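You operate a simulated robot arm through the tools that you are given. There is no shell and no other tool.

The job below is to be done with a simulated robot arm. You get a single attempt, and the scene is never put back.

TASK
Close the sleeved roll: peel the liner off, fold the ear onto the glue, smooth it.
Fine: white liner strip in the grey scrap tray; orange pad for the creases, back in its place after. What is to be rubbed or washed off counts as gone when no trace of it is left.

The check looks at the end state, three seconds after you hand in, the way a careful person would. Anything else that was tipped, shoved, dropped, spilled or broken makes it a failure. Flat cloth is picked up by pressing the open fingertips on it (5 to 10 N) and closing them slowly along it; thin cloth reads only 2 to 8 mm in the jaws.

THE ROBOT
A 7-joint arm with a two-finger gripper, fixed in place. Base frame: the origin is on the floor under the middle of its stand, x ahead of it, y to its left, z up; the work surface is at about z = 90. Units: cm, rad, N and s.
With the tool pointing down near the work surface it reaches from about 34 to 72 cm from the base axis. Its first joint turns from -1.152 to 1.152 rad. Payload 2.45 kg.
The tool frame sits at the grasp point between the pads (the TCP): z along the fingers, y along the line on which they close. The tips reach 2.6 cm beyond it. The gripper opens to 9.6 cm; its body begins 6.9 cm behind the TCP.
Orientation is that of the tool frame in the base frame, as a unit quaternion [x, y, z, w]. With the fingers straight down and closing along the base's y, the tool's x points along the base's -x, its y along +y and its z along -z.

THE INTERFACE
- The arm moves only by the tool play_rows. Its argument "increments" is a list of rows, each a list of 3 entries, a list of its own where there are three numbers: the turn, a rotation vector about the base's x, y, z in units of 4 degrees (1.0 is 4 degrees), then the shift along the base's x, y, z in units of 50 mm (1.0 is 50 mm), then the opening in per cent of the stroke, from 0 (shut) to 100 (fully open). In form: [[[wx, wy, wz], [tx, ty, tz], gripper], ...]. A call has 1 to 20 rows; each row shifts and turns the commanded pose from where the row before left it. A call with a number of a shift or a turn outside -1 to 1 is refused whole. Each row takes 0.2 s and may step no farther than 5 cm and 0.15 rad from the row before; otherwise, or with a gripper value out of range, the whole call is refused. Where a pose cannot be reached the arm comes as near as it can. A force on the tool above 40 N (or 10 N above the force at the start of the call, whichever is more), or a blocked arm, ends the call early, and 0.2 s more pass. Each finger travels about 5 cm/s and halts on what it meets, pressing with about 28 N; the grip force reading is that of the motor and also rises with nothing between the fingers. The clock runs only during rows and for 0.2 s after the last one: add rows that do not move to give the fingers time. It gives the time, the measured TCP pose, the force on the tool (base axes), the opening and the grip force at its end, in the units of the frame above (readings bear some noise), with the torque about the TCP (base axes, N m) and any sound that the robot's microphone picked up.
- Cameras (640 x 400 px; columns grow to the right, rows downward): "scene" is fixed at [17.49, -39.96, 143.16]; the picture's right is [0.69, -0.72, 0.00], its down [-0.36, -0.34, -0.87] and it looks along [0.63, 0.60, -0.49] (base axes); focal length 223 px, centre (320, 200). "wrist" rides on the gripper at [8.2, 0.3, -9.8] in the tool frame; the picture's right is [-0.04, 1.00, 0.00], its down [-0.73, -0.03, -0.68] and it looks along [-0.68, -0.03, 0.73] (tool axes); focal length 256 px, centre (320, 200). There is no depth. A picture from a camera that has moved, and an enlarged one, comes with that camera's place and axes in the base frame and with its lens.
- camera(camera): a new picture of that camera. No time passes.
- close_up(camera, box): a new picture of the part [left, top, right, bottom] of that camera's present view, enlarged. No time passes.
- sign_off(): hands the job in; it is judged then, once.

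Nothing tells you positions but the pictures and the camera data. Unless the task says otherwise, let go and move clear before handing in.

The tools are called after "Emit:" as a command line: name --argument value ..., lists and objects as JSON in quotes. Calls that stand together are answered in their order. play_rows: Moves the arm, as the interface text tells. Its arguments: {"type":"object","properties":{"increments":{"type":"array"}},"required":["increments"]} The other tools are called the same way: camera (camera) takes a picture; close_up (camera, box) takes an enlarged picture of a part of a camera's view; sign_off () hands the job in.

At the start:

```text
time: 0.0
tool_pos: [36.06, -7.49, 134.89]
tcp_rot: [0.001, 1.0, 0.0, 0.0]
ft_force: [-0.2, -0.3, 0.1]
moment: [-0.01, -0.01, -0.02]
gripper_width: 9.63
grip_force: 0.1
```

scene: 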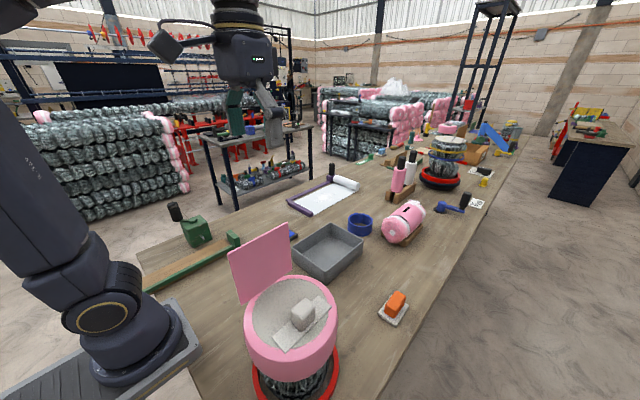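
wrist: 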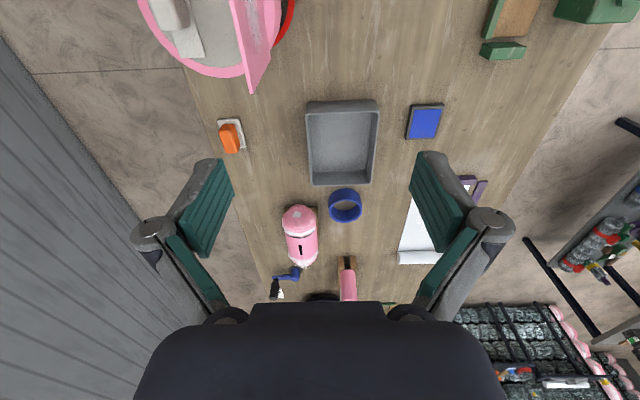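

I see a bench with a pink sleeved roll standing near the robot with a raised pink ear, a grey tray, an orange pad on a small white base and other items. I'll look closer before moving anything.

Emit:
close_up --camera "scene" --box '[200, 200, 440, 400]'

Emit:
close_up --camera "wrist" --box '[120, 0, 320, 125]'

Emit:
close_up --camera "scene" --box '[280, 120, 520, 270]'

Emit:
close_up --camera "wrist" --box '[200, 80, 460, 310]'

```text
2.00 times, centred on (320, 300) of scene
camera zoom: at [17.49, -39.96, 143.16], right [0.69, -0.72, 0.0], down [-0.36, -0.34, -0.87], along [0.63, 0.6, -0.49], focal length 447 px, centre (320, 0)
```

zoom: 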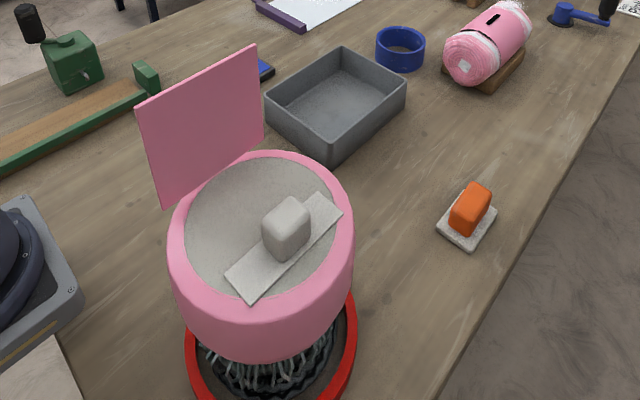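

```text
3.20 times, centred on (220, 62) of wrist
camera zoom: at [27.77, -7.12, 144.68], right [0.04, 1.0, 0.0], down [0.73, -0.03, 0.68], along [0.68, -0.03, -0.73], focal length 819 px, centre (640, 640)
```

zoom: 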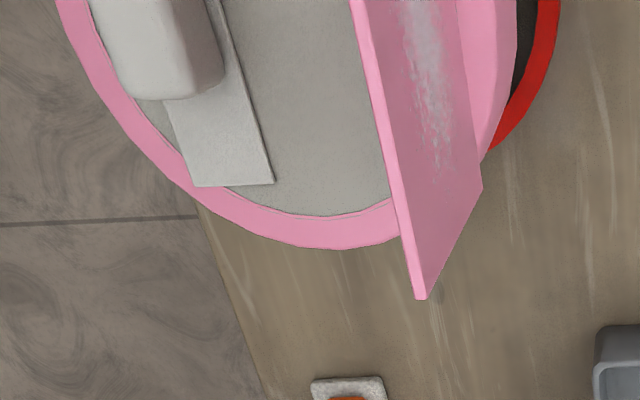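

```text
2.67 times, centred on (400, 195) of scene
camera zoom: at [17.49, -39.96, 143.16], right [0.69, -0.72, 0.0], down [-0.36, -0.34, -0.87], along [0.63, 0.6, -0.49], focal length 596 px, centre (107, 213)
```

zoom: 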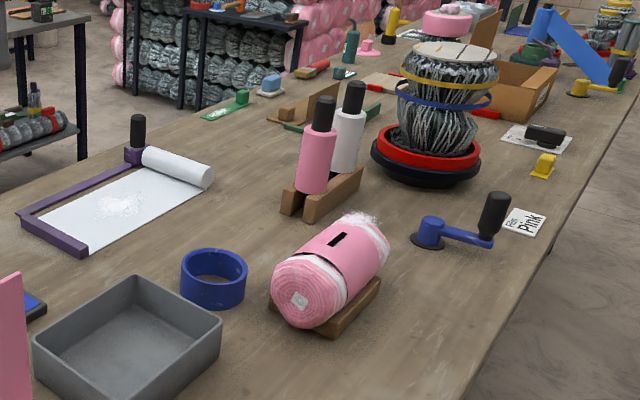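

```text
1.74 times, centred on (330, 195) of wrist
camera zoom: at [27.77, -7.12, 144.68], right [0.04, 1.0, 0.0], down [0.73, -0.03, 0.68], along [0.68, -0.03, -0.73], focal length 445 px, centre (303, 209)
```

zoom: 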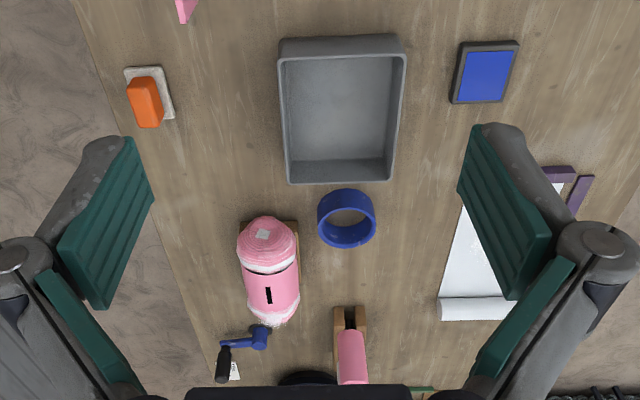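

The nearby drum-shaped roll (around x 31, y -21, top near z 109) carries the white liner with a block-like tab, and its pink ear stands on the +y side. I'll bring the wrist camera over it for a clear view.

Emit:
play_rows --increments '[[[0, 1, 0], [0.065, -0.417, 0.336], 100], [[0, 1, 0], [0.065, -0.417, 0.336], 100], [[0, 1, 0], [0.065, -0.417, 0.336], 100], [[0, 1, 0], [0.065, -0.417, 0.336], 100], [[0, 1, 0], [0.065, -0.417, 0.336], 100], [[0, 1, 0], [0.065, -0.417, 0.336], 100], [[0, 0, 0], [0, 0, 0], 100]]'

Emit:
camera --camera "wrist"

Emit:
camera --camera "scene"

```text
time: 1.6
tool_pos: [32.51, -17.23, 131.63]
tcp_rot: [0.0, 0.988, 0.0, -0.156]
ft_force: [0.5, 0.9, 0.9]
moment: [0.01, 0.03, -0.01]
gripper_width: 9.59
grip_force: 0.1
out of reach, approached as far as the arm can: row 2, 3, 4, 5, 6
```

```text
taken
camera wrist: at [27.6, -17.05, 143.43], right [0.04, 1.0, -0.01], down [0.91, -0.03, 0.42], along [0.42, -0.03, -0.91], focal length 256 px, centre (320, 200)
```

wrist: 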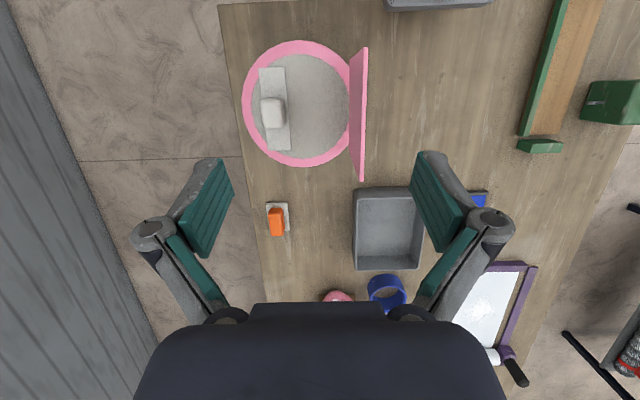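

```text
taken
```

scene: 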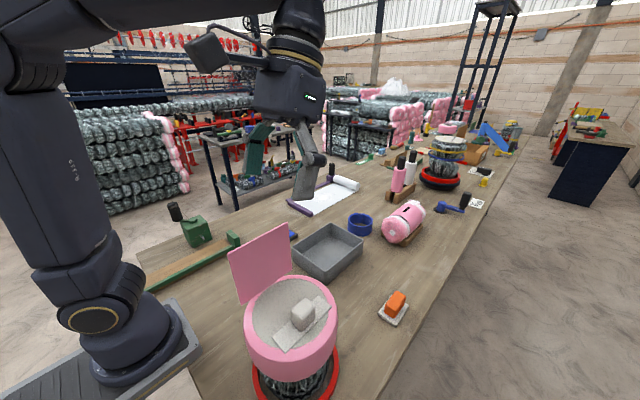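

Emit:
close_up --camera "wrist" --box '[220, 30, 400, 190]'

Emit:
close_up --camera "wrist" --box '[240, 190, 320, 240]'

Emit:
close_up --camera "scene" --box '[220, 260, 360, 360]'

Emit:
close_up --camera "scene" --box '[370, 280, 420, 330]'

```text
2.50 times, centred on (310, 110) of wrist
camera zoom: at [27.6, -17.05, 143.43], right [0.04, 1.0, -0.01], down [0.91, -0.03, 0.42], along [0.42, -0.03, -0.91], focal length 640 px, centre (345, 425)
```

zoom: 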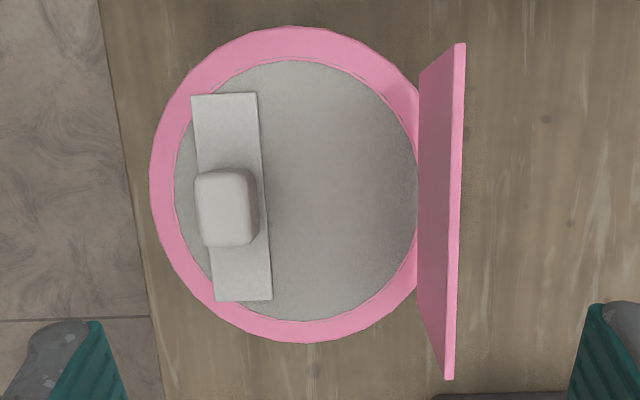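

```text
8.00 times, centred on (280, 215) of wrist
camera zoom: at [27.6, -17.05, 143.43], right [0.04, 1.0, -0.01], down [0.91, -0.03, 0.42], along [0.42, -0.03, -0.91], focal length 2048 px, centre (640, 80)
```

zoom: 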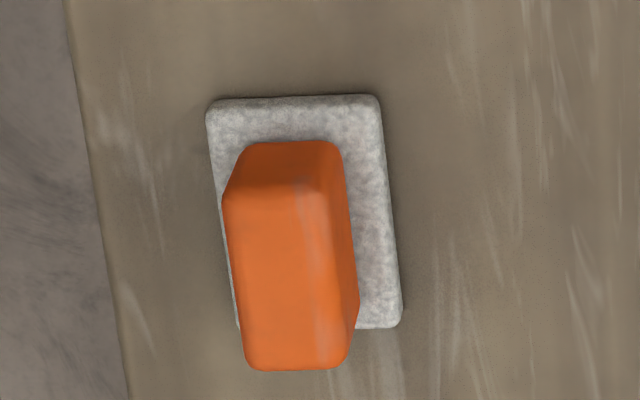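

```text
4.00 times, centred on (290, 310) of scene
camera zoom: at [17.48, -39.96, 143.16], right [0.69, -0.72, 0.0], down [-0.36, -0.34, -0.87], along [0.63, 0.6, -0.49], focal length 894 px, centre (440, -240)
```

zoom: 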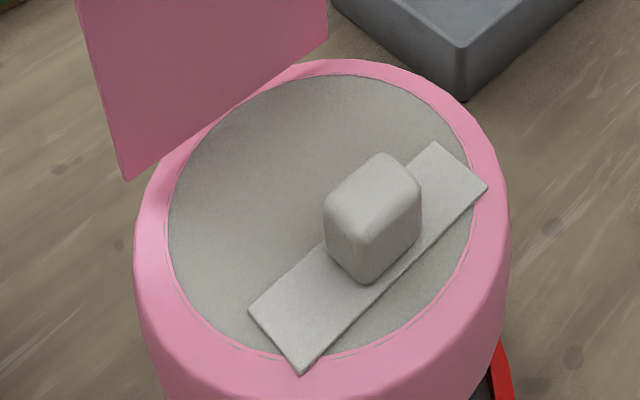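

```text
8.00 times, centred on (395, 305) of scene
camera zoom: at [17.48, -39.96, 143.16], right [0.69, -0.72, 0.0], down [-0.36, -0.34, -0.87], along [0.63, 0.6, -0.49], focal length 1788 px, centre (-280, -640)
```

zoom: 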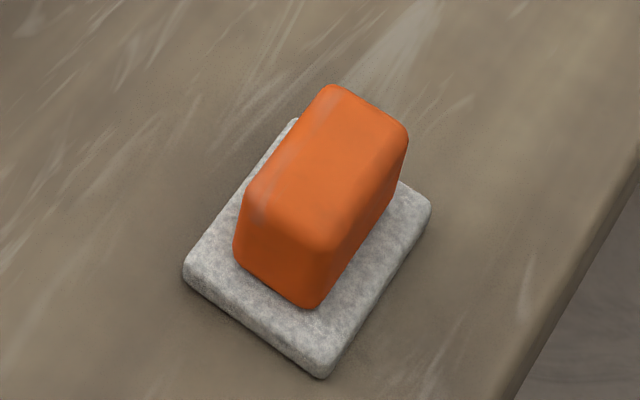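

The liner's block tab tops out near z 112.5 at about [31, -23.3], the liner lies at z 109, and the ear stands at y≈-14 with its top near z 121. I'll level the tool in small steps while partly closing, checking how the commanded pose behaves after that reach limit.

Emit:
play_rows --increments '[[[0, -1, 0], [0, -0.3, -0.2], 55], [[0, -1, 0], [0, -0.3, -0.2], 55]]'

```text
time: 2.2
tool_pos: [32.55, -20.2, 129.52]
tcp_rot: [0.0, 0.995, -0.001, -0.098]
ft_force: [-0.7, -0.5, -0.2]
moment: [0.03, -0.01, 0.01]
gripper_width: 5.27
grip_force: 0.0
```

Emit:
play_rows --increments '[[[0, -0.937, 0], [-0.103, -0.207, -0.5], 55], [[0, -0.937, 0], [-0.103, -0.207, -0.6], 55], [[0, -0.937, 0], [-0.103, -0.207, -0.6], 55], [[0, 0, 0], [0, 0, 0], 55]]'

Emit:
camera --camera "wrist"

Emit:
camera --camera "scene"

```text
time: 3.2
tool_pos: [30.95, -23.17, 120.81]
tcp_rot: [0.0, 1.0, 0.0, 0.0]
ft_force: [-0.4, 0.1, -0.5]
moment: [-0.03, 0.02, -0.03]
gripper_width: 5.28
grip_force: 0.0
```

```text
taken
camera wrist: at [22.65, -22.93, 130.65], right [0.04, 1.0, 0.0], down [0.73, -0.03, 0.68], along [0.68, -0.03, -0.73], focal length 256 px, centre (320, 200)
```

wrist: 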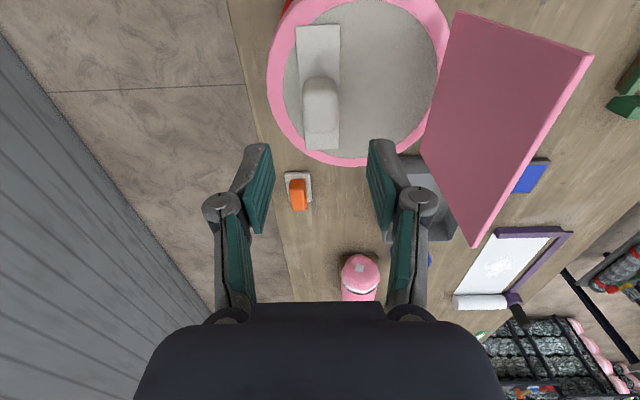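

```text
taken
```

scene: 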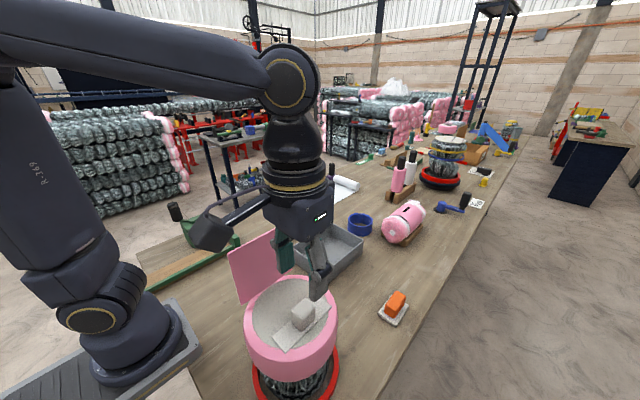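

Emit:
close_up --camera "wrist" --box '[260, 0, 460, 170]'

Emit:
close_up --camera "scene" --box '[230, 230, 360, 360]'

```text
2.35 times, centred on (360, 85) of wrist
camera zoom: at [22.65, -22.93, 130.65], right [0.04, 1.0, 0.0], down [0.73, -0.03, 0.68], along [0.68, -0.03, -0.73], focal length 602 px, centre (226, 471)
```

zoom: 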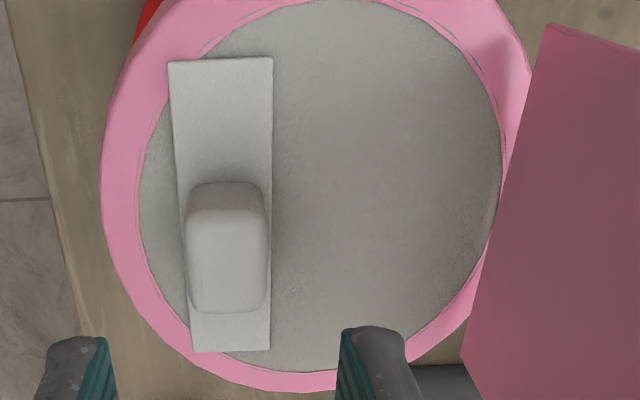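

```text
3.08 times, centred on (295, 295) of scene
camera zoom: at [17.48, -39.96, 143.16], right [0.69, -0.72, 0.0], down [-0.36, -0.34, -0.87], along [0.63, 0.6, -0.49], focal length 688 px, centre (397, -92)
```

zoom: 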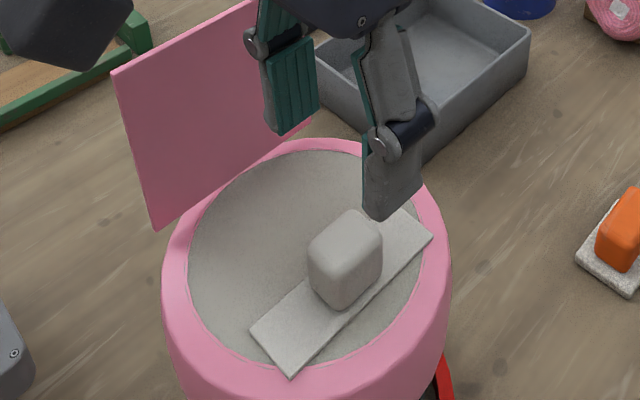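

Everything is well centred: the block tab is about 2.5 cm wide in y at [30.75, -23.27]. I'll descend and grip it.

Emit:
play_rows --increments '[[[0, 0, 0], [-0.02, -0.02, -0.5], 55], [[0, 0, 0], [0, 0, -0.5], 55], [[0, 0, 0], [0, 0, -0.4], 55], [[0, 0, 0], [0, 0, -0.25], 55], [[0, 0, 0], [0, 0, -0.05], 55], [[0, 0, 0], [0, 0, 0], 55]]'

Emit:
close_up --camera "scene" --box '[230, 230, 360, 360]'

```text
time: 4.6
tool_pos: [30.9, -23.34, 112.33]
tcp_rot: [0.0, 1.0, 0.0, 0.0]
ft_force: [0.2, -0.5, -0.1]
moment: [0.01, 0.02, 0.0]
gripper_width: 5.3
grip_force: 0.0
```

```text
3.08 times, centred on (295, 295) of scene
camera zoom: at [17.49, -39.96, 143.16], right [0.69, -0.72, 0.0], down [-0.36, -0.34, -0.87], along [0.63, 0.6, -0.49], focal length 688 px, centre (397, -92)
```

zoom: 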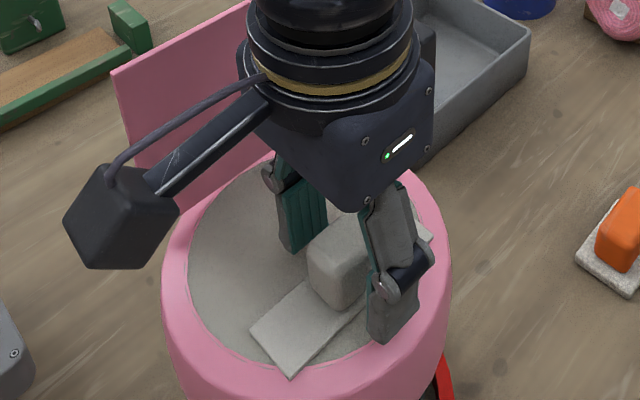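

Emit:
play_rows --increments '[[[0, 0, 0], [0, 0, 0], 40], [[0, 0, 0], [0, 0, 0], 32], [[0, 0, 0], [0, 0, 0], 26], [[0, 0, 0], [0, 0, 0], 22], [[0, 0, 0], [0, 0, 0], 18], [[0, 0, 0], [0, 0, 0], 15], [[0, 0, 0], [0, 0, 0], 15]]'

Emit:
close_up --camera "scene" --box '[230, 230, 360, 360]'

```text
time: 6.2
tool_pos: [30.86, -23.35, 112.36]
tcp_rot: [0.0, 1.0, 0.001, 0.0]
ft_force: [-0.8, -0.2, 0.9]
moment: [0.01, 0.01, 0.01]
gripper_width: 2.48
grip_force: 27.5
```

```text
3.08 times, centred on (295, 295) of scene
camera zoom: at [17.49, -39.96, 143.16], right [0.69, -0.72, 0.0], down [-0.36, -0.34, -0.87], along [0.63, 0.6, -0.49], focal length 688 px, centre (397, -92)
```

zoom: 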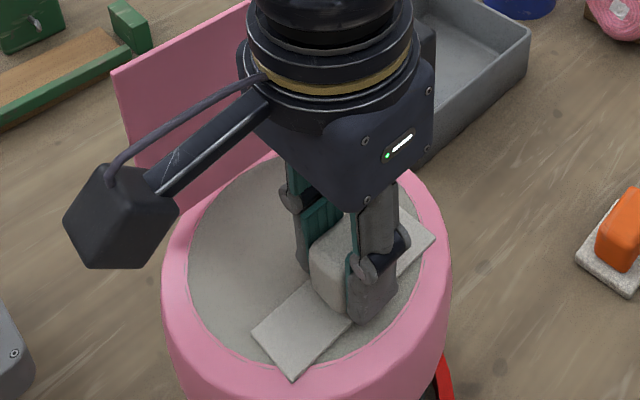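

The tab is gripped at 2.48 cm. I'll lift slowly and watch the force.

Emit:
play_rows --increments '[[[0, 0, 0], [0, 0, 0.05], 15], [[0, 0, 0], [0, 0, 0.05], 15], [[0, 0, 0], [0, 0, 0.05], 15], [[0, 0, 0], [0, 0, 0], 15]]'

Emit:
close_up --camera "scene" --box '[230, 230, 360, 360]'

```text
time: 7.2
tool_pos: [31.0, -23.26, 113.11]
tcp_rot: [0.0, 1.0, 0.0, -0.002]
ft_force: [-0.6, -0.2, -3.7]
moment: [0.02, -0.01, -0.01]
gripper_width: 2.46
grip_force: 27.5
```

```text
3.08 times, centred on (295, 295) of scene
camera zoom: at [17.49, -39.96, 143.16], right [0.69, -0.72, 0.0], down [-0.36, -0.34, -0.87], along [0.63, 0.6, -0.49], focal length 688 px, centre (397, -92)
```

zoom: 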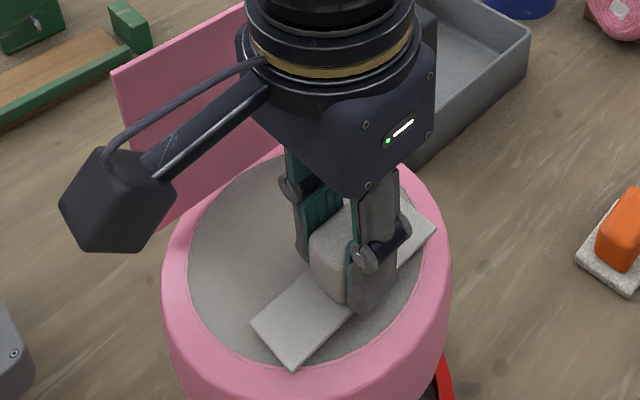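

Emit:
play_rows --increments '[[[0, 0, 0], [0, 0, 0.05], 15], [[0, 0, 0], [0, 0, 0.05], 15], [[0, 0, 0], [0, 0, 0.05], 15], [[0, 0, 0], [0, 0, 0.05], 15], [[0, 0, 0], [0, 0, 0], 15]]'

Emit:
close_up --camera "scene" --box '[230, 230, 360, 360]'

```text
time: 8.4
tool_pos: [30.87, -23.34, 114.12]
tcp_rot: [0.0, 1.0, 0.0, 0.0]
ft_force: [0.2, -1.0, 1.9]
moment: [-0.07, 0.02, -0.01]
gripper_width: 2.5
grip_force: 22.1
```

```text
3.08 times, centred on (295, 295) of scene
camera zoom: at [17.48, -39.96, 143.16], right [0.69, -0.72, 0.0], down [-0.36, -0.34, -0.87], along [0.63, 0.6, -0.49], focal length 688 px, centre (397, -92)
```

zoom: 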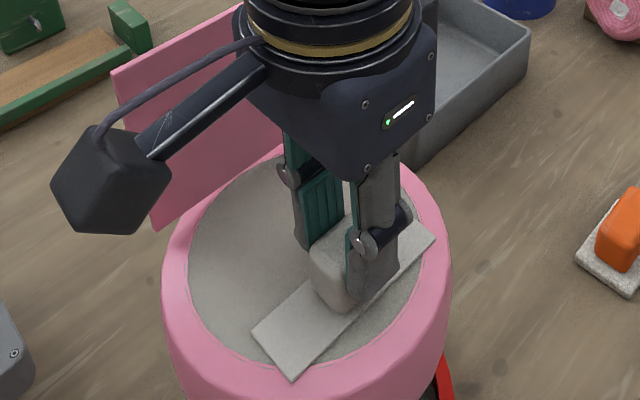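

The fingers slipped up the tab while the liner settled back, so straight lifting alone isn't enough here. I'll regrip lower and try in smaller steps with a peeling tilt.

Emit:
play_rows --increments '[[[0, 0, 0], [0, 0, 0], 35], [[0, 0, 0], [0, 0, 0], 45], [[0, 0, 0], [0, 0, -0.2], 45], [[0, 0, 0], [0, 0, -0.22], 45], [[0, 0, 0], [0, 0, 0], 45]]'

Emit:
close_up --camera "scene" --box '[230, 230, 360, 360]'

Emit:
close_up --camera "wrist" --box '[200, 0, 460, 170]'

```text
time: 9.6
tool_pos: [30.86, -23.29, 112.02]
tcp_rot: [0.0, 1.0, 0.0, 0.0]
ft_force: [1.3, 0.1, -0.1]
moment: [-0.01, 0.01, 0.01]
gripper_width: 4.31
grip_force: 0.1
```

```text
3.08 times, centred on (295, 295) of scene
camera zoom: at [17.49, -39.96, 143.16], right [0.69, -0.72, 0.0], down [-0.36, -0.34, -0.87], along [0.63, 0.6, -0.49], focal length 688 px, centre (397, -92)
```

zoom: 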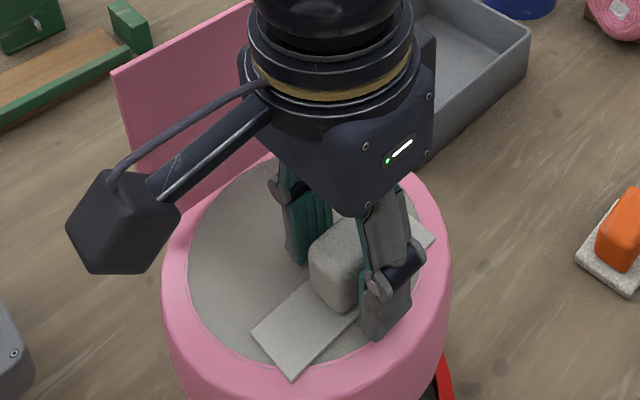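

```text
2.35 times, centred on (330, 85) of wrist
camera zoom: at [22.52, -23.08, 121.92], right [0.04, 1.0, 0.0], down [0.73, -0.03, 0.68], along [0.68, -0.03, -0.73], focal length 602 px, centre (296, 471)
```

zoom: 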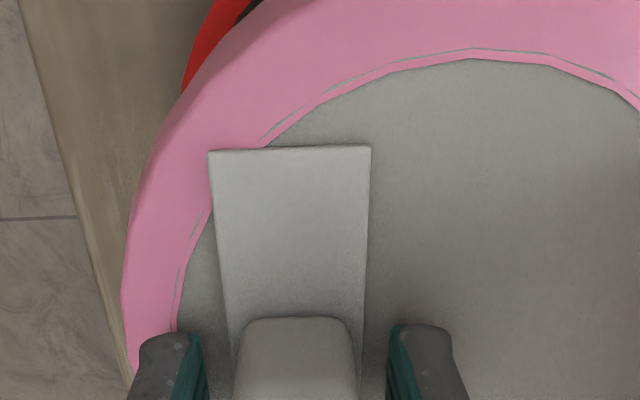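

Emit:
play_rows --increments '[[[0, 0, 0], [0, 0, -0.02], 30], [[0, 0, 0], [0, 0, 0], 24], [[0, 0, 0], [0, 0, 0], 18], [[0, 0, 0], [0, 0, 0], 8], [[0, 0, 0], [0, 0, 0], 0], [[0, 0, 0], [0, 0, 0], 0], [[0, 0, 0], [0, 0, 0], 0]]'

Emit:
play_rows --increments '[[[0, 0, 0], [0, 0, 0.03], 0], [[0, 0, 0], [0, 0, 0.03], 0]]'

Emit:
play_rows --increments '[[[0, 0, 0], [0, 0, 0.03], 0], [[0, 0, 0], [0, 0, 0.03], 0]]'

Emit:
close_up --camera "scene" --box '[230, 230, 360, 360]'

```text
time: 11.2
tool_pos: [30.87, -23.45, 112.03]
tcp_rot: [0.0, 1.0, 0.0, 0.0]
ft_force: [-0.3, 0.2, 1.7]
moment: [-0.01, 0.01, 0.01]
gripper_width: 2.48
grip_force: 28.2
```

```text
time: 11.8
tool_pos: [30.77, -23.25, 112.22]
tcp_rot: [0.0, 1.0, 0.0, -0.001]
ft_force: [-0.3, 0.1, -0.4]
moment: [0.0, 0.01, -0.02]
gripper_width: 2.49
grip_force: 27.6
```

```text
time: 12.4
tool_pos: [30.87, -23.38, 112.44]
tcp_rot: [0.0, 1.0, 0.0, -0.001]
ft_force: [-1.0, -0.4, -2.3]
moment: [0.01, 0.01, 0.04]
gripper_width: 2.49
grip_force: 27.8
```

```text
3.08 times, centred on (295, 295) of scene
camera zoom: at [17.49, -39.96, 143.16], right [0.69, -0.72, 0.0], down [-0.36, -0.34, -0.87], along [0.63, 0.6, -0.49], focal length 688 px, centre (397, -92)
```

zoom: 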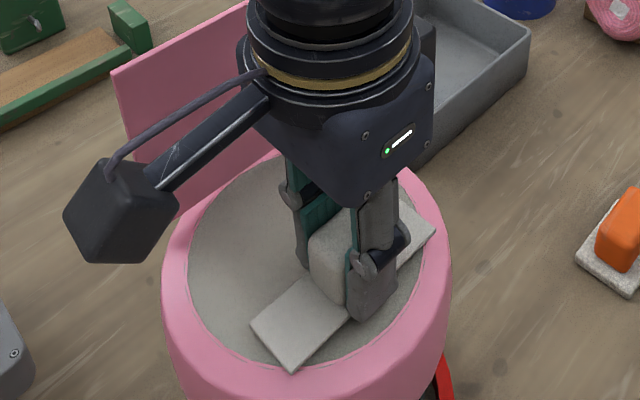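

Emit:
play_rows --increments '[[[0, 0, 0], [0, 0, 0.03], 0], [[0, 0, 0], [0, 0, 0.03], 0]]'

Emit:
close_up --camera "scene" --box '[230, 230, 360, 360]'

Emit:
close_up --camera "wrist" --box '[200, 0, 460, 170]'

```text
time: 13.0
tool_pos: [30.81, -23.41, 112.89]
tcp_rot: [0.0, 1.0, 0.0, 0.0]
ft_force: [0.1, 0.5, -3.4]
moment: [0.02, 0.0, 0.0]
gripper_width: 2.5
grip_force: 27.7
```

```text
3.08 times, centred on (295, 295) of scene
camera zoom: at [17.49, -39.96, 143.16], right [0.69, -0.72, 0.0], down [-0.36, -0.34, -0.87], along [0.63, 0.6, -0.49], focal length 688 px, centre (397, -92)
```

zoom: 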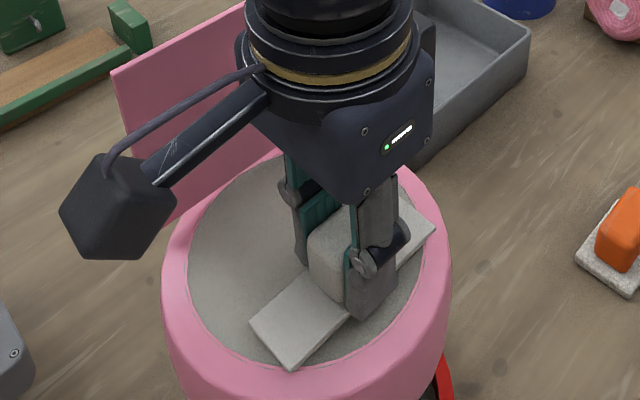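

```text
2.35 times, centred on (330, 85) of wrist
camera zoom: at [22.51, -23.06, 122.67], right [0.04, 1.0, 0.0], down [0.73, -0.03, 0.68], along [0.68, -0.03, -0.74], focal length 602 px, centre (296, 471)
```

zoom: 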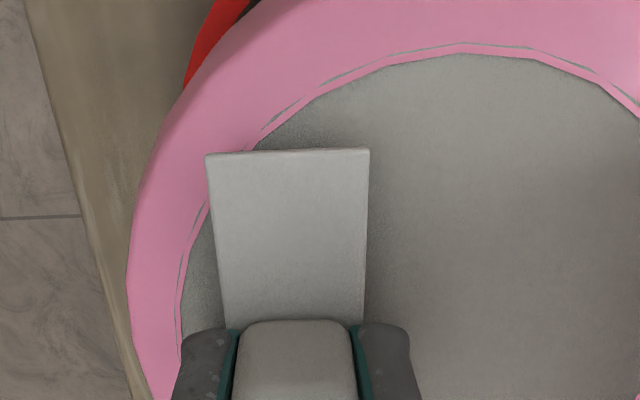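

The -x end of the liner is lifting while the +x end stays stuck, so it peels like a hinge. I'll follow that arc, tilting the tool with it.

Emit:
play_rows --increments '[[[0, 1, 0], [0.04, 0, 0.04], 0], [[0, 1, 0], [0.045, 0, 0.05], 0], [[0, 0, 0], [0, 0, 0], 0]]'

Emit:
close_up --camera "scene" --box '[230, 230, 360, 360]'

Emit:
close_up --camera "wrist" --box '[200, 0, 460, 170]'

```text
time: 13.8
tool_pos: [31.28, -23.48, 113.23]
tcp_rot: [0.0, 0.997, 0.0, -0.071]
ft_force: [0.5, 0.5, -5.5]
moment: [0.04, 0.02, 0.02]
gripper_width: 2.46
grip_force: 27.9
```

```text
3.08 times, centred on (295, 295) of scene
camera zoom: at [17.49, -39.96, 143.16], right [0.69, -0.72, 0.0], down [-0.36, -0.34, -0.87], along [0.63, 0.6, -0.49], focal length 688 px, centre (397, -92)
```

zoom: 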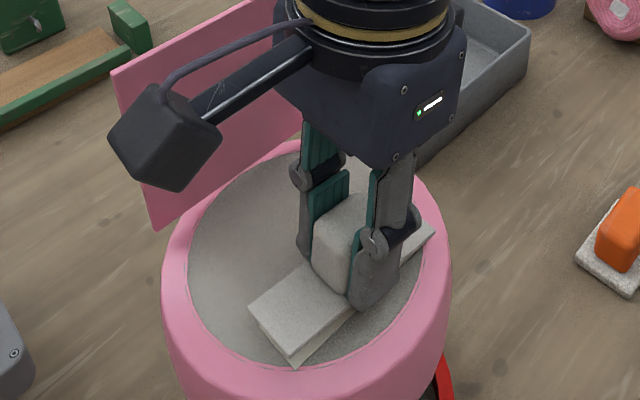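

```text
2.35 times, centred on (330, 85) of wrist
camera zoom: at [24.36, -23.07, 124.16], right [0.04, 1.0, -0.01], down [0.82, -0.03, 0.57], along [0.57, -0.03, -0.82], focal length 602 px, centre (296, 471)
```

zoom: 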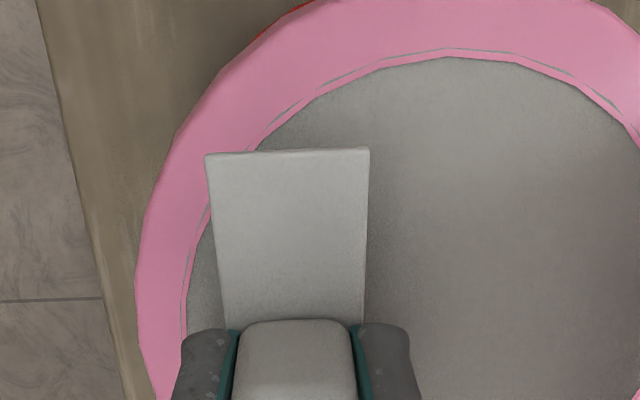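

Emit:
play_rows --increments '[[[0, 1, 0], [0.05, 0, 0.065], 0], [[0, 0, 0], [0, 0, 0], 0], [[0, 1, 0], [0.055, 0, 0.065], 0], [[0, 0, 0], [0, 0, 0], 0], [[0, 1, 0], [0.055, 0, 0.065], 0], [[0, 0, 0], [0, 0, 0], 0]]'

Emit:
close_up --camera "scene" --box '[230, 230, 360, 360]'

Emit:
close_up --camera "wrist" --box '[200, 0, 460, 170]'

```text
time: 15.2
tool_pos: [32.15, -23.3, 114.16]
tcp_rot: [0.0, 0.985, 0.0, -0.174]
ft_force: [-0.5, 0.3, -0.8]
moment: [-0.02, -0.01, -0.01]
gripper_width: 2.47
grip_force: 28.0
```

```text
3.08 times, centred on (295, 295) of scene
camera zoom: at [17.49, -39.96, 143.16], right [0.69, -0.72, 0.0], down [-0.36, -0.34, -0.87], along [0.63, 0.6, -0.49], focal length 688 px, centre (397, -92)
```

zoom: 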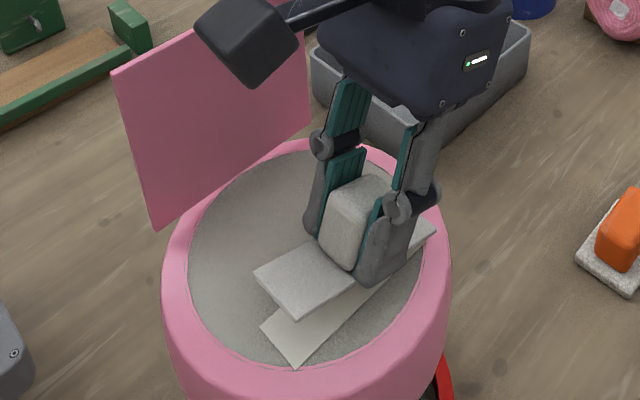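

```text
2.35 times, centred on (330, 85) of wrist
camera zoom: at [27.66, -23.1, 126.28], right [0.04, 1.0, -0.01], down [0.92, -0.03, 0.39], along [0.39, -0.03, -0.92], focal length 602 px, centre (296, 471)
```

zoom: 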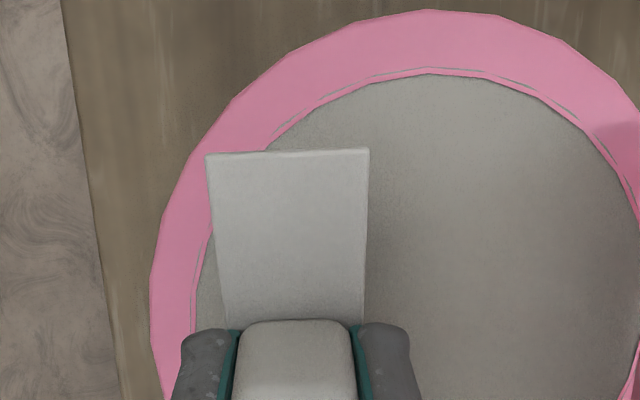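

The liner has released (force near zero) and a cream glue strip shows underneath. I'll lift it clear.

Emit:
play_rows --increments '[[[0, 0, 0], [0, 0, 0.1], 0], [[0, 0, 0], [0, 0, 0.15], 0], [[0, 0, 0], [0, 0, 0.2], 0], [[0, 0, 0], [0, 0, 0], 0]]'

Emit:
close_up --camera "scene" --box '[230, 230, 360, 360]'

```text
time: 16.2
tool_pos: [32.15, -23.31, 116.53]
tcp_rot: [-0.001, 0.985, 0.0, -0.174]
ft_force: [0.6, -0.6, -0.4]
moment: [0.01, 0.04, -0.02]
gripper_width: 2.46
grip_force: 28.1
```

```text
3.08 times, centred on (295, 295) of scene
camera zoom: at [17.49, -39.96, 143.16], right [0.69, -0.72, 0.0], down [-0.36, -0.34, -0.87], along [0.63, 0.6, -0.49], focal length 688 px, centre (397, -92)
```

zoom: 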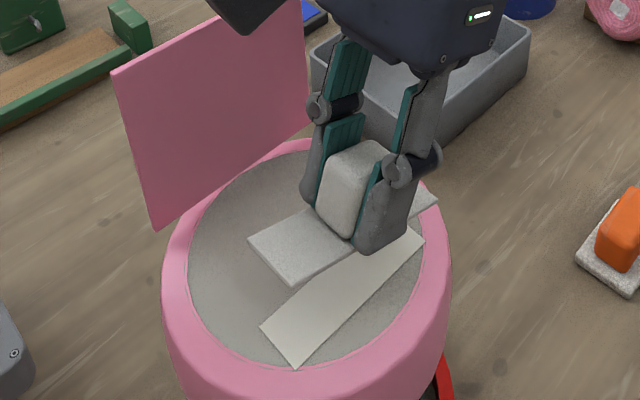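

Emit:
play_rows --increments '[[[0, -1, 0], [0, 0, 0.5], 0], [[0, -1, 0], [0, 0, 0.5], 0], [[0, -1, 0], [0, 0, 0.5], 0], [[0, -1, 0], [0, 0, 0.5], 0], [[0, -1, 0], [0, 0, 0.5], 0], [[0, 0, 0], [0.4, 0, 0], 0], [[0, 0, 0], [0.6, 0.3, 0], 0], [[0, 0, 0], [0.7, 0.5, 0], 0], [[0, 0, 0], [0.7, 0.5, 0], 0], [[0, 0, 0], [0.7, 0.6, 0], 0], [[0, 0, 0], [0.7, 0.6, 0], 0], [[0, 0, 0], [0.7, 0.6, 0], 0], [[0, 0, 0], [0.7, 0.5, 0], 0], [[0, 0, 0], [0.1, 0.2, 0], 0], [[0, 0, 0], [0, 0, 0], 0]]'

Emit:
camera --camera "wrist"

Emit:
camera --camera "scene"

```text
time: 19.4
tool_pos: [58.6, -4.15, 128.95]
tcp_rot: [0.0, 1.0, 0.0, -0.001]
ft_force: [0.9, 0.0, 0.1]
moment: [0.04, -0.03, 0.03]
gripper_width: 2.45
grip_force: 28.0
```

```text
taken
camera wrist: at [50.31, -3.95, 138.79], right [0.04, 1.0, 0.0], down [0.73, -0.03, 0.68], along [0.68, -0.03, -0.73], focal length 256 px, centre (320, 200)
```

wrist: 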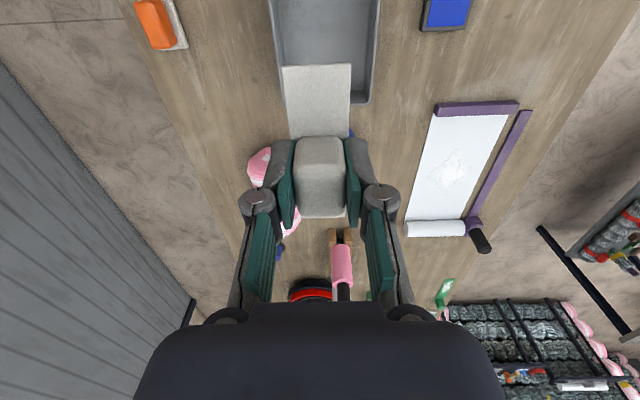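

```text
taken
```

scene: 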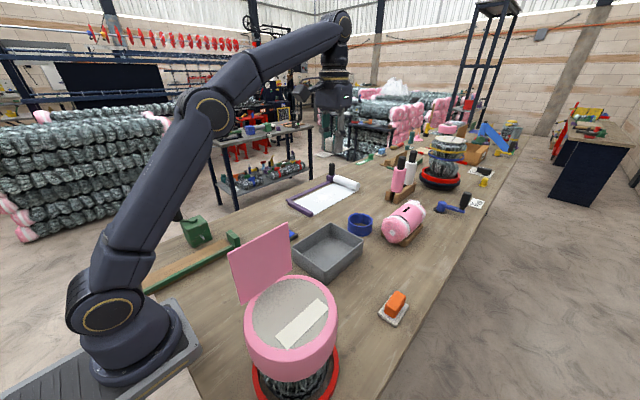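

Emit:
play_rows --increments '[[[0, 0, 0], [0, 0, -0.9], 0], [[0, 0, 0], [0, 0, -0.9], 0], [[0, 0, 0], [0, 0, -0.9], 0], [[0, 0, 0], [0, 0, -0.9], 0], [[0, 0, 0], [0, 0, -0.9], 0], [[0, 0, 0], [0, 0, -0.9], 0], [[0, 0, 0], [0, 0, 0], 0]]'

Emit:
camera --camera "wrist"

Emit:
close_up --camera "scene" --box '[260, 180, 400, 300]'

```text
time: 21.0
tool_pos: [58.56, -4.34, 102.17]
tcp_rot: [0.0, 1.0, 0.0, 0.0]
ft_force: [0.8, 0.4, 0.0]
moment: [0.01, -0.01, 0.02]
gripper_width: 2.45
grip_force: 28.6
```

```text
taken
camera wrist: at [50.18, -4.13, 111.92], right [0.04, 1.0, 0.0], down [0.73, -0.03, 0.68], along [0.68, -0.03, -0.73], focal length 256 px, centre (320, 200)
```

wrist: 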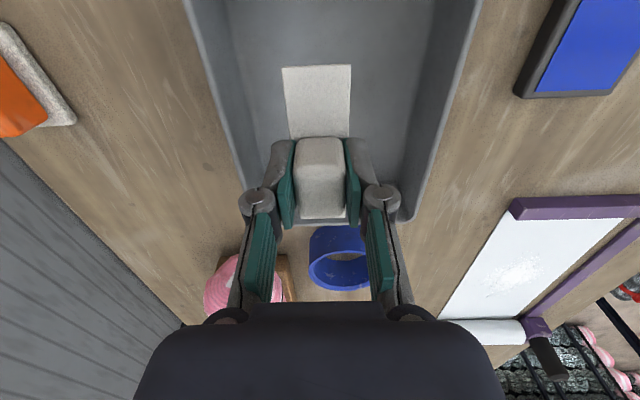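

```text
3.33 times, centred on (330, 240) of scene
camera zoom: at [17.49, -39.96, 143.16], right [0.69, -0.72, 0.0], down [-0.36, -0.34, -0.87], along [0.63, 0.6, -0.49], focal length 745 px, centre (287, 67)
```

zoom: 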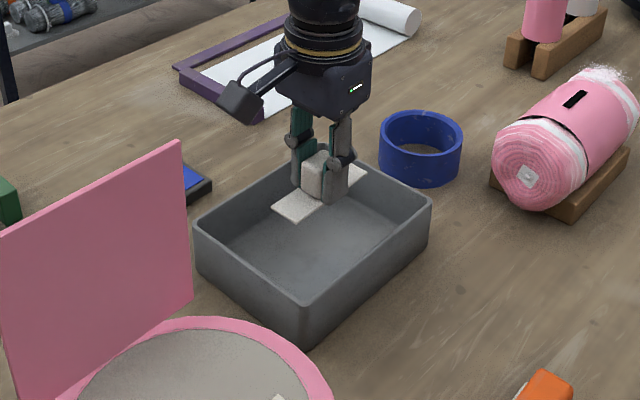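

Emit:
play_rows --increments '[[[0, 0, 0], [0, 0, -0.5], 0], [[0, 0, 0], [0, 0, -0.5], 0], [[0, 0, 0], [0, 0, -0.3], 0], [[0, 0, 0], [0, 0, -0.1], 0], [[0, 0, 0], [0, 0, 0], 0]]'

Emit:
close_up --camera "scene" --box '[260, 180, 400, 300]'

```text
time: 22.2
tool_pos: [58.61, -4.42, 95.0]
tcp_rot: [0.0, 1.0, 0.0, -0.001]
ft_force: [-0.4, 0.3, -0.1]
moment: [-0.03, 0.01, 0.02]
gripper_width: 2.48
grip_force: 27.9
```

```text
3.33 times, centred on (330, 240) of scene
camera zoom: at [17.49, -39.96, 143.16], right [0.69, -0.72, 0.0], down [-0.36, -0.34, -0.87], along [0.63, 0.6, -0.49], focal length 745 px, centre (287, 67)
```

zoom: 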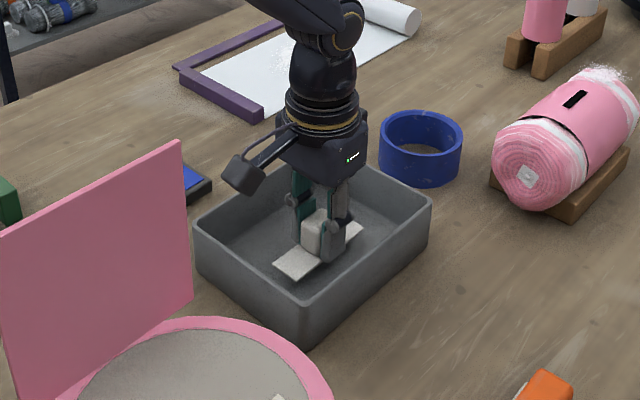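

Emit:
play_rows --increments '[[[0, 0, 0], [0, 0, -0.06], 0], [[0, 0, 0], [0, 0, -0.06], 0], [[0, 0, 0], [0, 0, 0], 0]]'

```text
time: 23.0
tool_pos: [58.62, -4.35, 94.47]
tcp_rot: [0.0, 1.0, 0.0, 0.0]
ft_force: [-0.3, -0.3, 0.6]
moment: [0.02, -0.01, -0.03]
gripper_width: 2.48
grip_force: 28.4
```

Emit:
play_rows --increments '[[[0, 0, 0], [0, 0, -0.05], 0], [[0, 0, 0], [0, 0, -0.05], 0], [[0, 0, 0], [0, 0, 0], 0]]'

Emit:
close_up --camera "scene" --box '[290, 210, 370, 270]'

```text
time: 23.8
tool_pos: [58.6, -4.32, 93.98]
tcp_rot: [0.0, 1.0, 0.0, 0.0]
ft_force: [-0.9, -0.6, -0.1]
moment: [0.02, 0.0, -0.02]
gripper_width: 2.46
grip_force: 28.4
```

```text
6.67 times, centred on (330, 240) of scene
camera zoom: at [17.49, -39.96, 143.16], right [0.69, -0.72, 0.0], down [-0.36, -0.34, -0.87], along [0.63, 0.6, -0.49], focal length 1490 px, centre (253, -67)
```

zoom: 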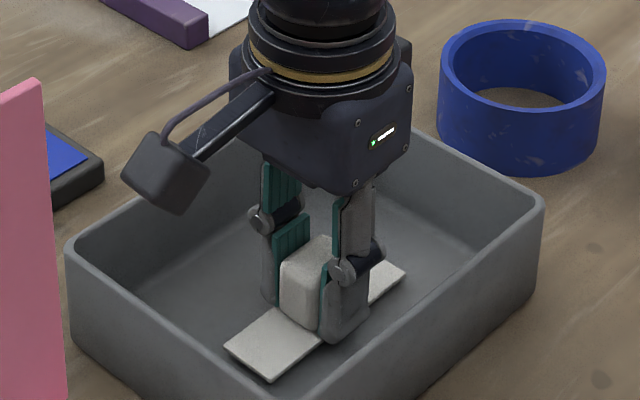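

Emit:
play_rows --increments '[[[0, 0, 0], [0, 0, -0.03], 0], [[0, 0, 0], [0, 0, -0.03], 0], [[0, 0, 0], [0, 0, 0], 0]]'

Emit:
close_up --camera "wrist" --box '[220, 20, 420, 230]'

```text
time: 24.6
tool_pos: [58.51, -4.38, 93.56]
tcp_rot: [0.0, 1.0, 0.0, -0.001]
ft_force: [-0.1, -0.7, -0.6]
moment: [0.0, -0.03, 0.0]
gripper_width: 2.45
grip_force: 27.4
```

```text
1.90 times, centred on (320, 125) of wrist
camera zoom: at [50.23, -4.06, 103.44], right [0.04, 1.0, 0.0], down [0.73, -0.03, 0.68], along [0.68, -0.03, -0.73], focal length 488 px, centre (320, 343)
```

zoom: 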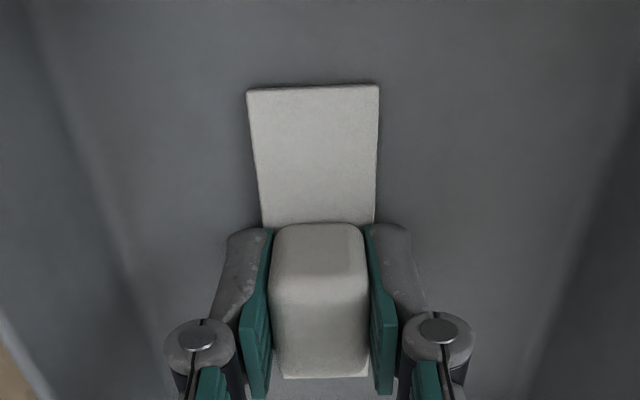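

Emit:
play_rows --increments '[[[0, 0, 0], [0, 0, -0.03], 0], [[0, 0, 0], [0, 0, 0], 0]]'

Emit:
play_rows --increments '[[[0, 0, 0], [0, 0, 0], 26], [[0, 0, 0], [0, 0, 0], 32], [[0, 0, 0], [0, 0, 0], 40], [[0, 0, 0], [0, 0, 0], 45], [[0, 0, 0], [0, 0, 0.3], 45], [[0, 0, 0], [0, 0, 0.6], 45], [[0, 0, 0], [0, 0, 1], 45], [[0, 0, 0], [0, 0, 1], 45], [[0, 0, 0], [0, 0, 1], 45], [[0, 0, 0], [0, 0, 0], 45]]'

Emit:
close_up --camera "scene" --box '[260, 180, 400, 300]'

Emit:
camera --camera "wrist"

```text
time: 25.2
tool_pos: [58.49, -4.33, 93.52]
tcp_rot: [0.0, 1.0, 0.0, 0.0]
ft_force: [-0.4, -0.4, 2.7]
moment: [-0.02, -0.05, 0.04]
gripper_width: 2.47
grip_force: 28.3
```

```text
time: 27.4
tool_pos: [58.66, -4.43, 112.86]
tcp_rot: [0.0, 1.0, 0.0, -0.001]
ft_force: [0.3, 0.4, 0.5]
moment: [0.04, 0.01, 0.01]
gripper_width: 4.29
grip_force: 0.1
```

```text
3.33 times, centred on (330, 240) of scene
camera zoom: at [17.49, -39.96, 143.16], right [0.69, -0.72, 0.0], down [-0.36, -0.34, -0.87], along [0.63, 0.6, -0.49], focal length 745 px, centre (287, 67)
```

zoom: 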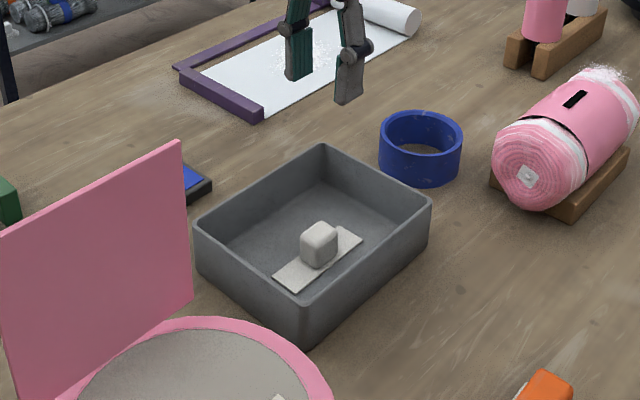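

```text
taken
camera wrist: at [50.39, -4.07, 122.69], right [0.04, 1.0, 0.0], down [0.73, -0.03, 0.68], along [0.68, -0.03, -0.73], focal length 256 px, centre (320, 200)
```

wrist: 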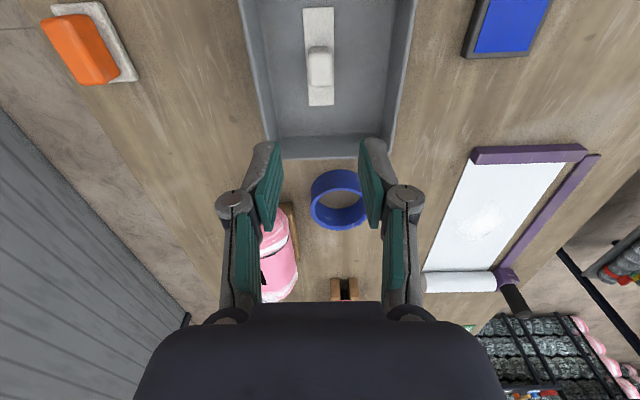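

The liner now lies in the grey tray. Next I'll close the fingers and go to the outer (+y) side of the ear, high up, to push it over its hinge at y≈-14.

Emit:
play_rows --increments '[[[0, 0, 0], [0, 0, 0.95], 30], [[0, 0, 0], [0, 0, 0.95], 10], [[0, 0, 0], [-0.1, 0, 0.93], 0], [[0, 0, 0], [-0.8, -0.1, 0], 0], [[0, 0, 0], [-0.8, -0.1, 0], 0], [[0, 0, 0], [-0.8, -0.1, 0], 0], [[0, 0, 0], [-0.8, -0.1, 0], 0], [[0, 0, 0], [-0.8, -0.1, 0], 0], [[0, 0, 0], [-0.7, -0.1, 0], 0], [[0, 0, 0], [0, 0, 0], 0]]'

Emit:
camera --camera "wrist"

Emit:
camera --camera "scene"

```text
time: 29.6
tool_pos: [34.73, -7.21, 127.16]
tcp_rot: [0.0, 1.0, 0.0, -0.002]
ft_force: [0.5, -0.8, 0.1]
moment: [0.01, 0.01, -0.02]
gripper_width: 0.0
grip_force: 28.3
```

```text
taken
camera wrist: at [26.48, -6.85, 137.0], right [0.04, 1.0, 0.0], down [0.73, -0.03, 0.68], along [0.68, -0.03, -0.73], focal length 256 px, centre (320, 200)
```

wrist: 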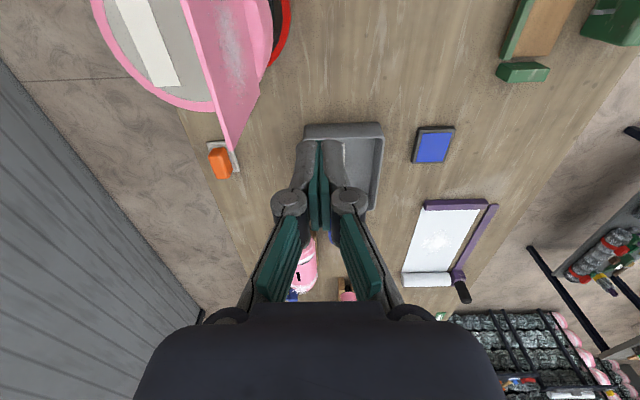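

```text
taken
```

scene: 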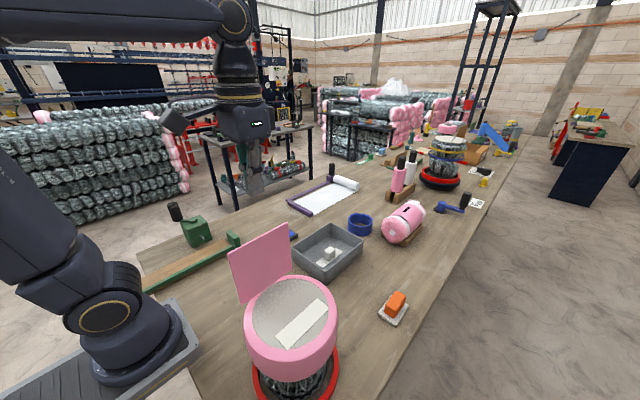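

Emit:
close_up --camera "wrist" --box '[90, 0, 330, 150]'

Emit:
close_up --camera "scene" --box '[220, 210, 350, 360]'

```text
2.67 times, centred on (210, 75) of wrist
camera zoom: at [26.48, -6.85, 137.0], right [0.04, 1.0, 0.0], down [0.73, -0.03, 0.68], along [0.68, -0.03, -0.73], focal length 683 px, centre (613, 533)
```

zoom: 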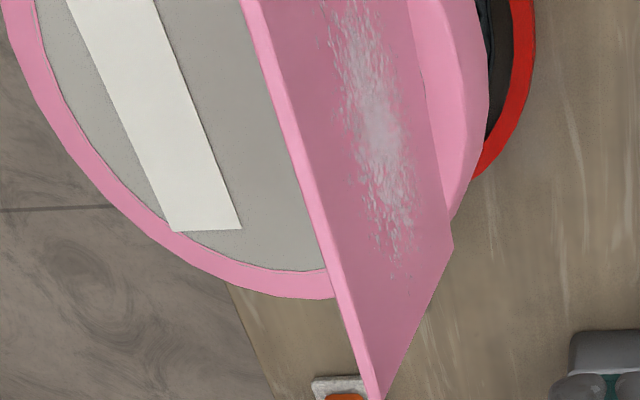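

```text
2.67 times, centred on (285, 285) of scene
camera zoom: at [17.48, -39.96, 143.16], right [0.69, -0.72, 0.0], down [-0.36, -0.34, -0.87], along [0.63, 0.6, -0.49], focal length 596 px, centre (413, -27)
```

zoom: 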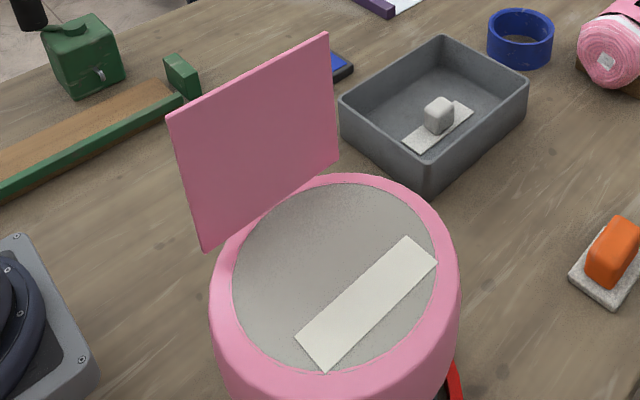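

The creases show as a pale wrinkled band on the ear's outer face. I'll lower the closed fingers beside the ear's upper part and push it over along its hinge arc, in stages.

Emit:
play_rows --increments '[[[0, 0, 0], [0, -0.1, -0.6], 0], [[0, 0, 0], [-0.1, -0.2, -0.6], 0], [[0, 0, 0], [0, -0.3, 0], 0], [[0, 0, 0], [0, -0.2, 0], 0], [[0, 0, 0], [0, -0.15, 0], 0], [[0, 0, 0], [0, 0, 0], 0]]'

Emit:
close_up --camera "scene" --box '[220, 200, 360, 340]'

```text
time: 31.0
tool_pos: [34.19, -12.11, 121.16]
tcp_rot: [0.0, 1.0, 0.0, 0.0]
ft_force: [0.4, -0.1, -0.6]
moment: [0.01, -0.02, 0.01]
gripper_width: 0.0
grip_force: 28.1
```

```text
2.86 times, centred on (290, 270) of scene
camera zoom: at [17.49, -39.96, 143.16], right [0.69, -0.72, 0.0], down [-0.36, -0.34, -0.87], along [0.63, 0.6, -0.49], focal length 638 px, centre (406, 0)
```

zoom: 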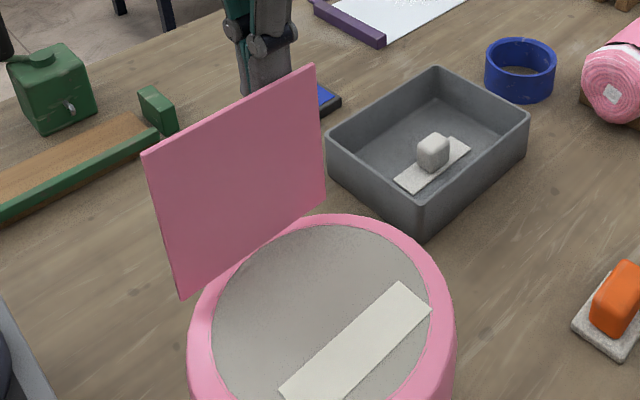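

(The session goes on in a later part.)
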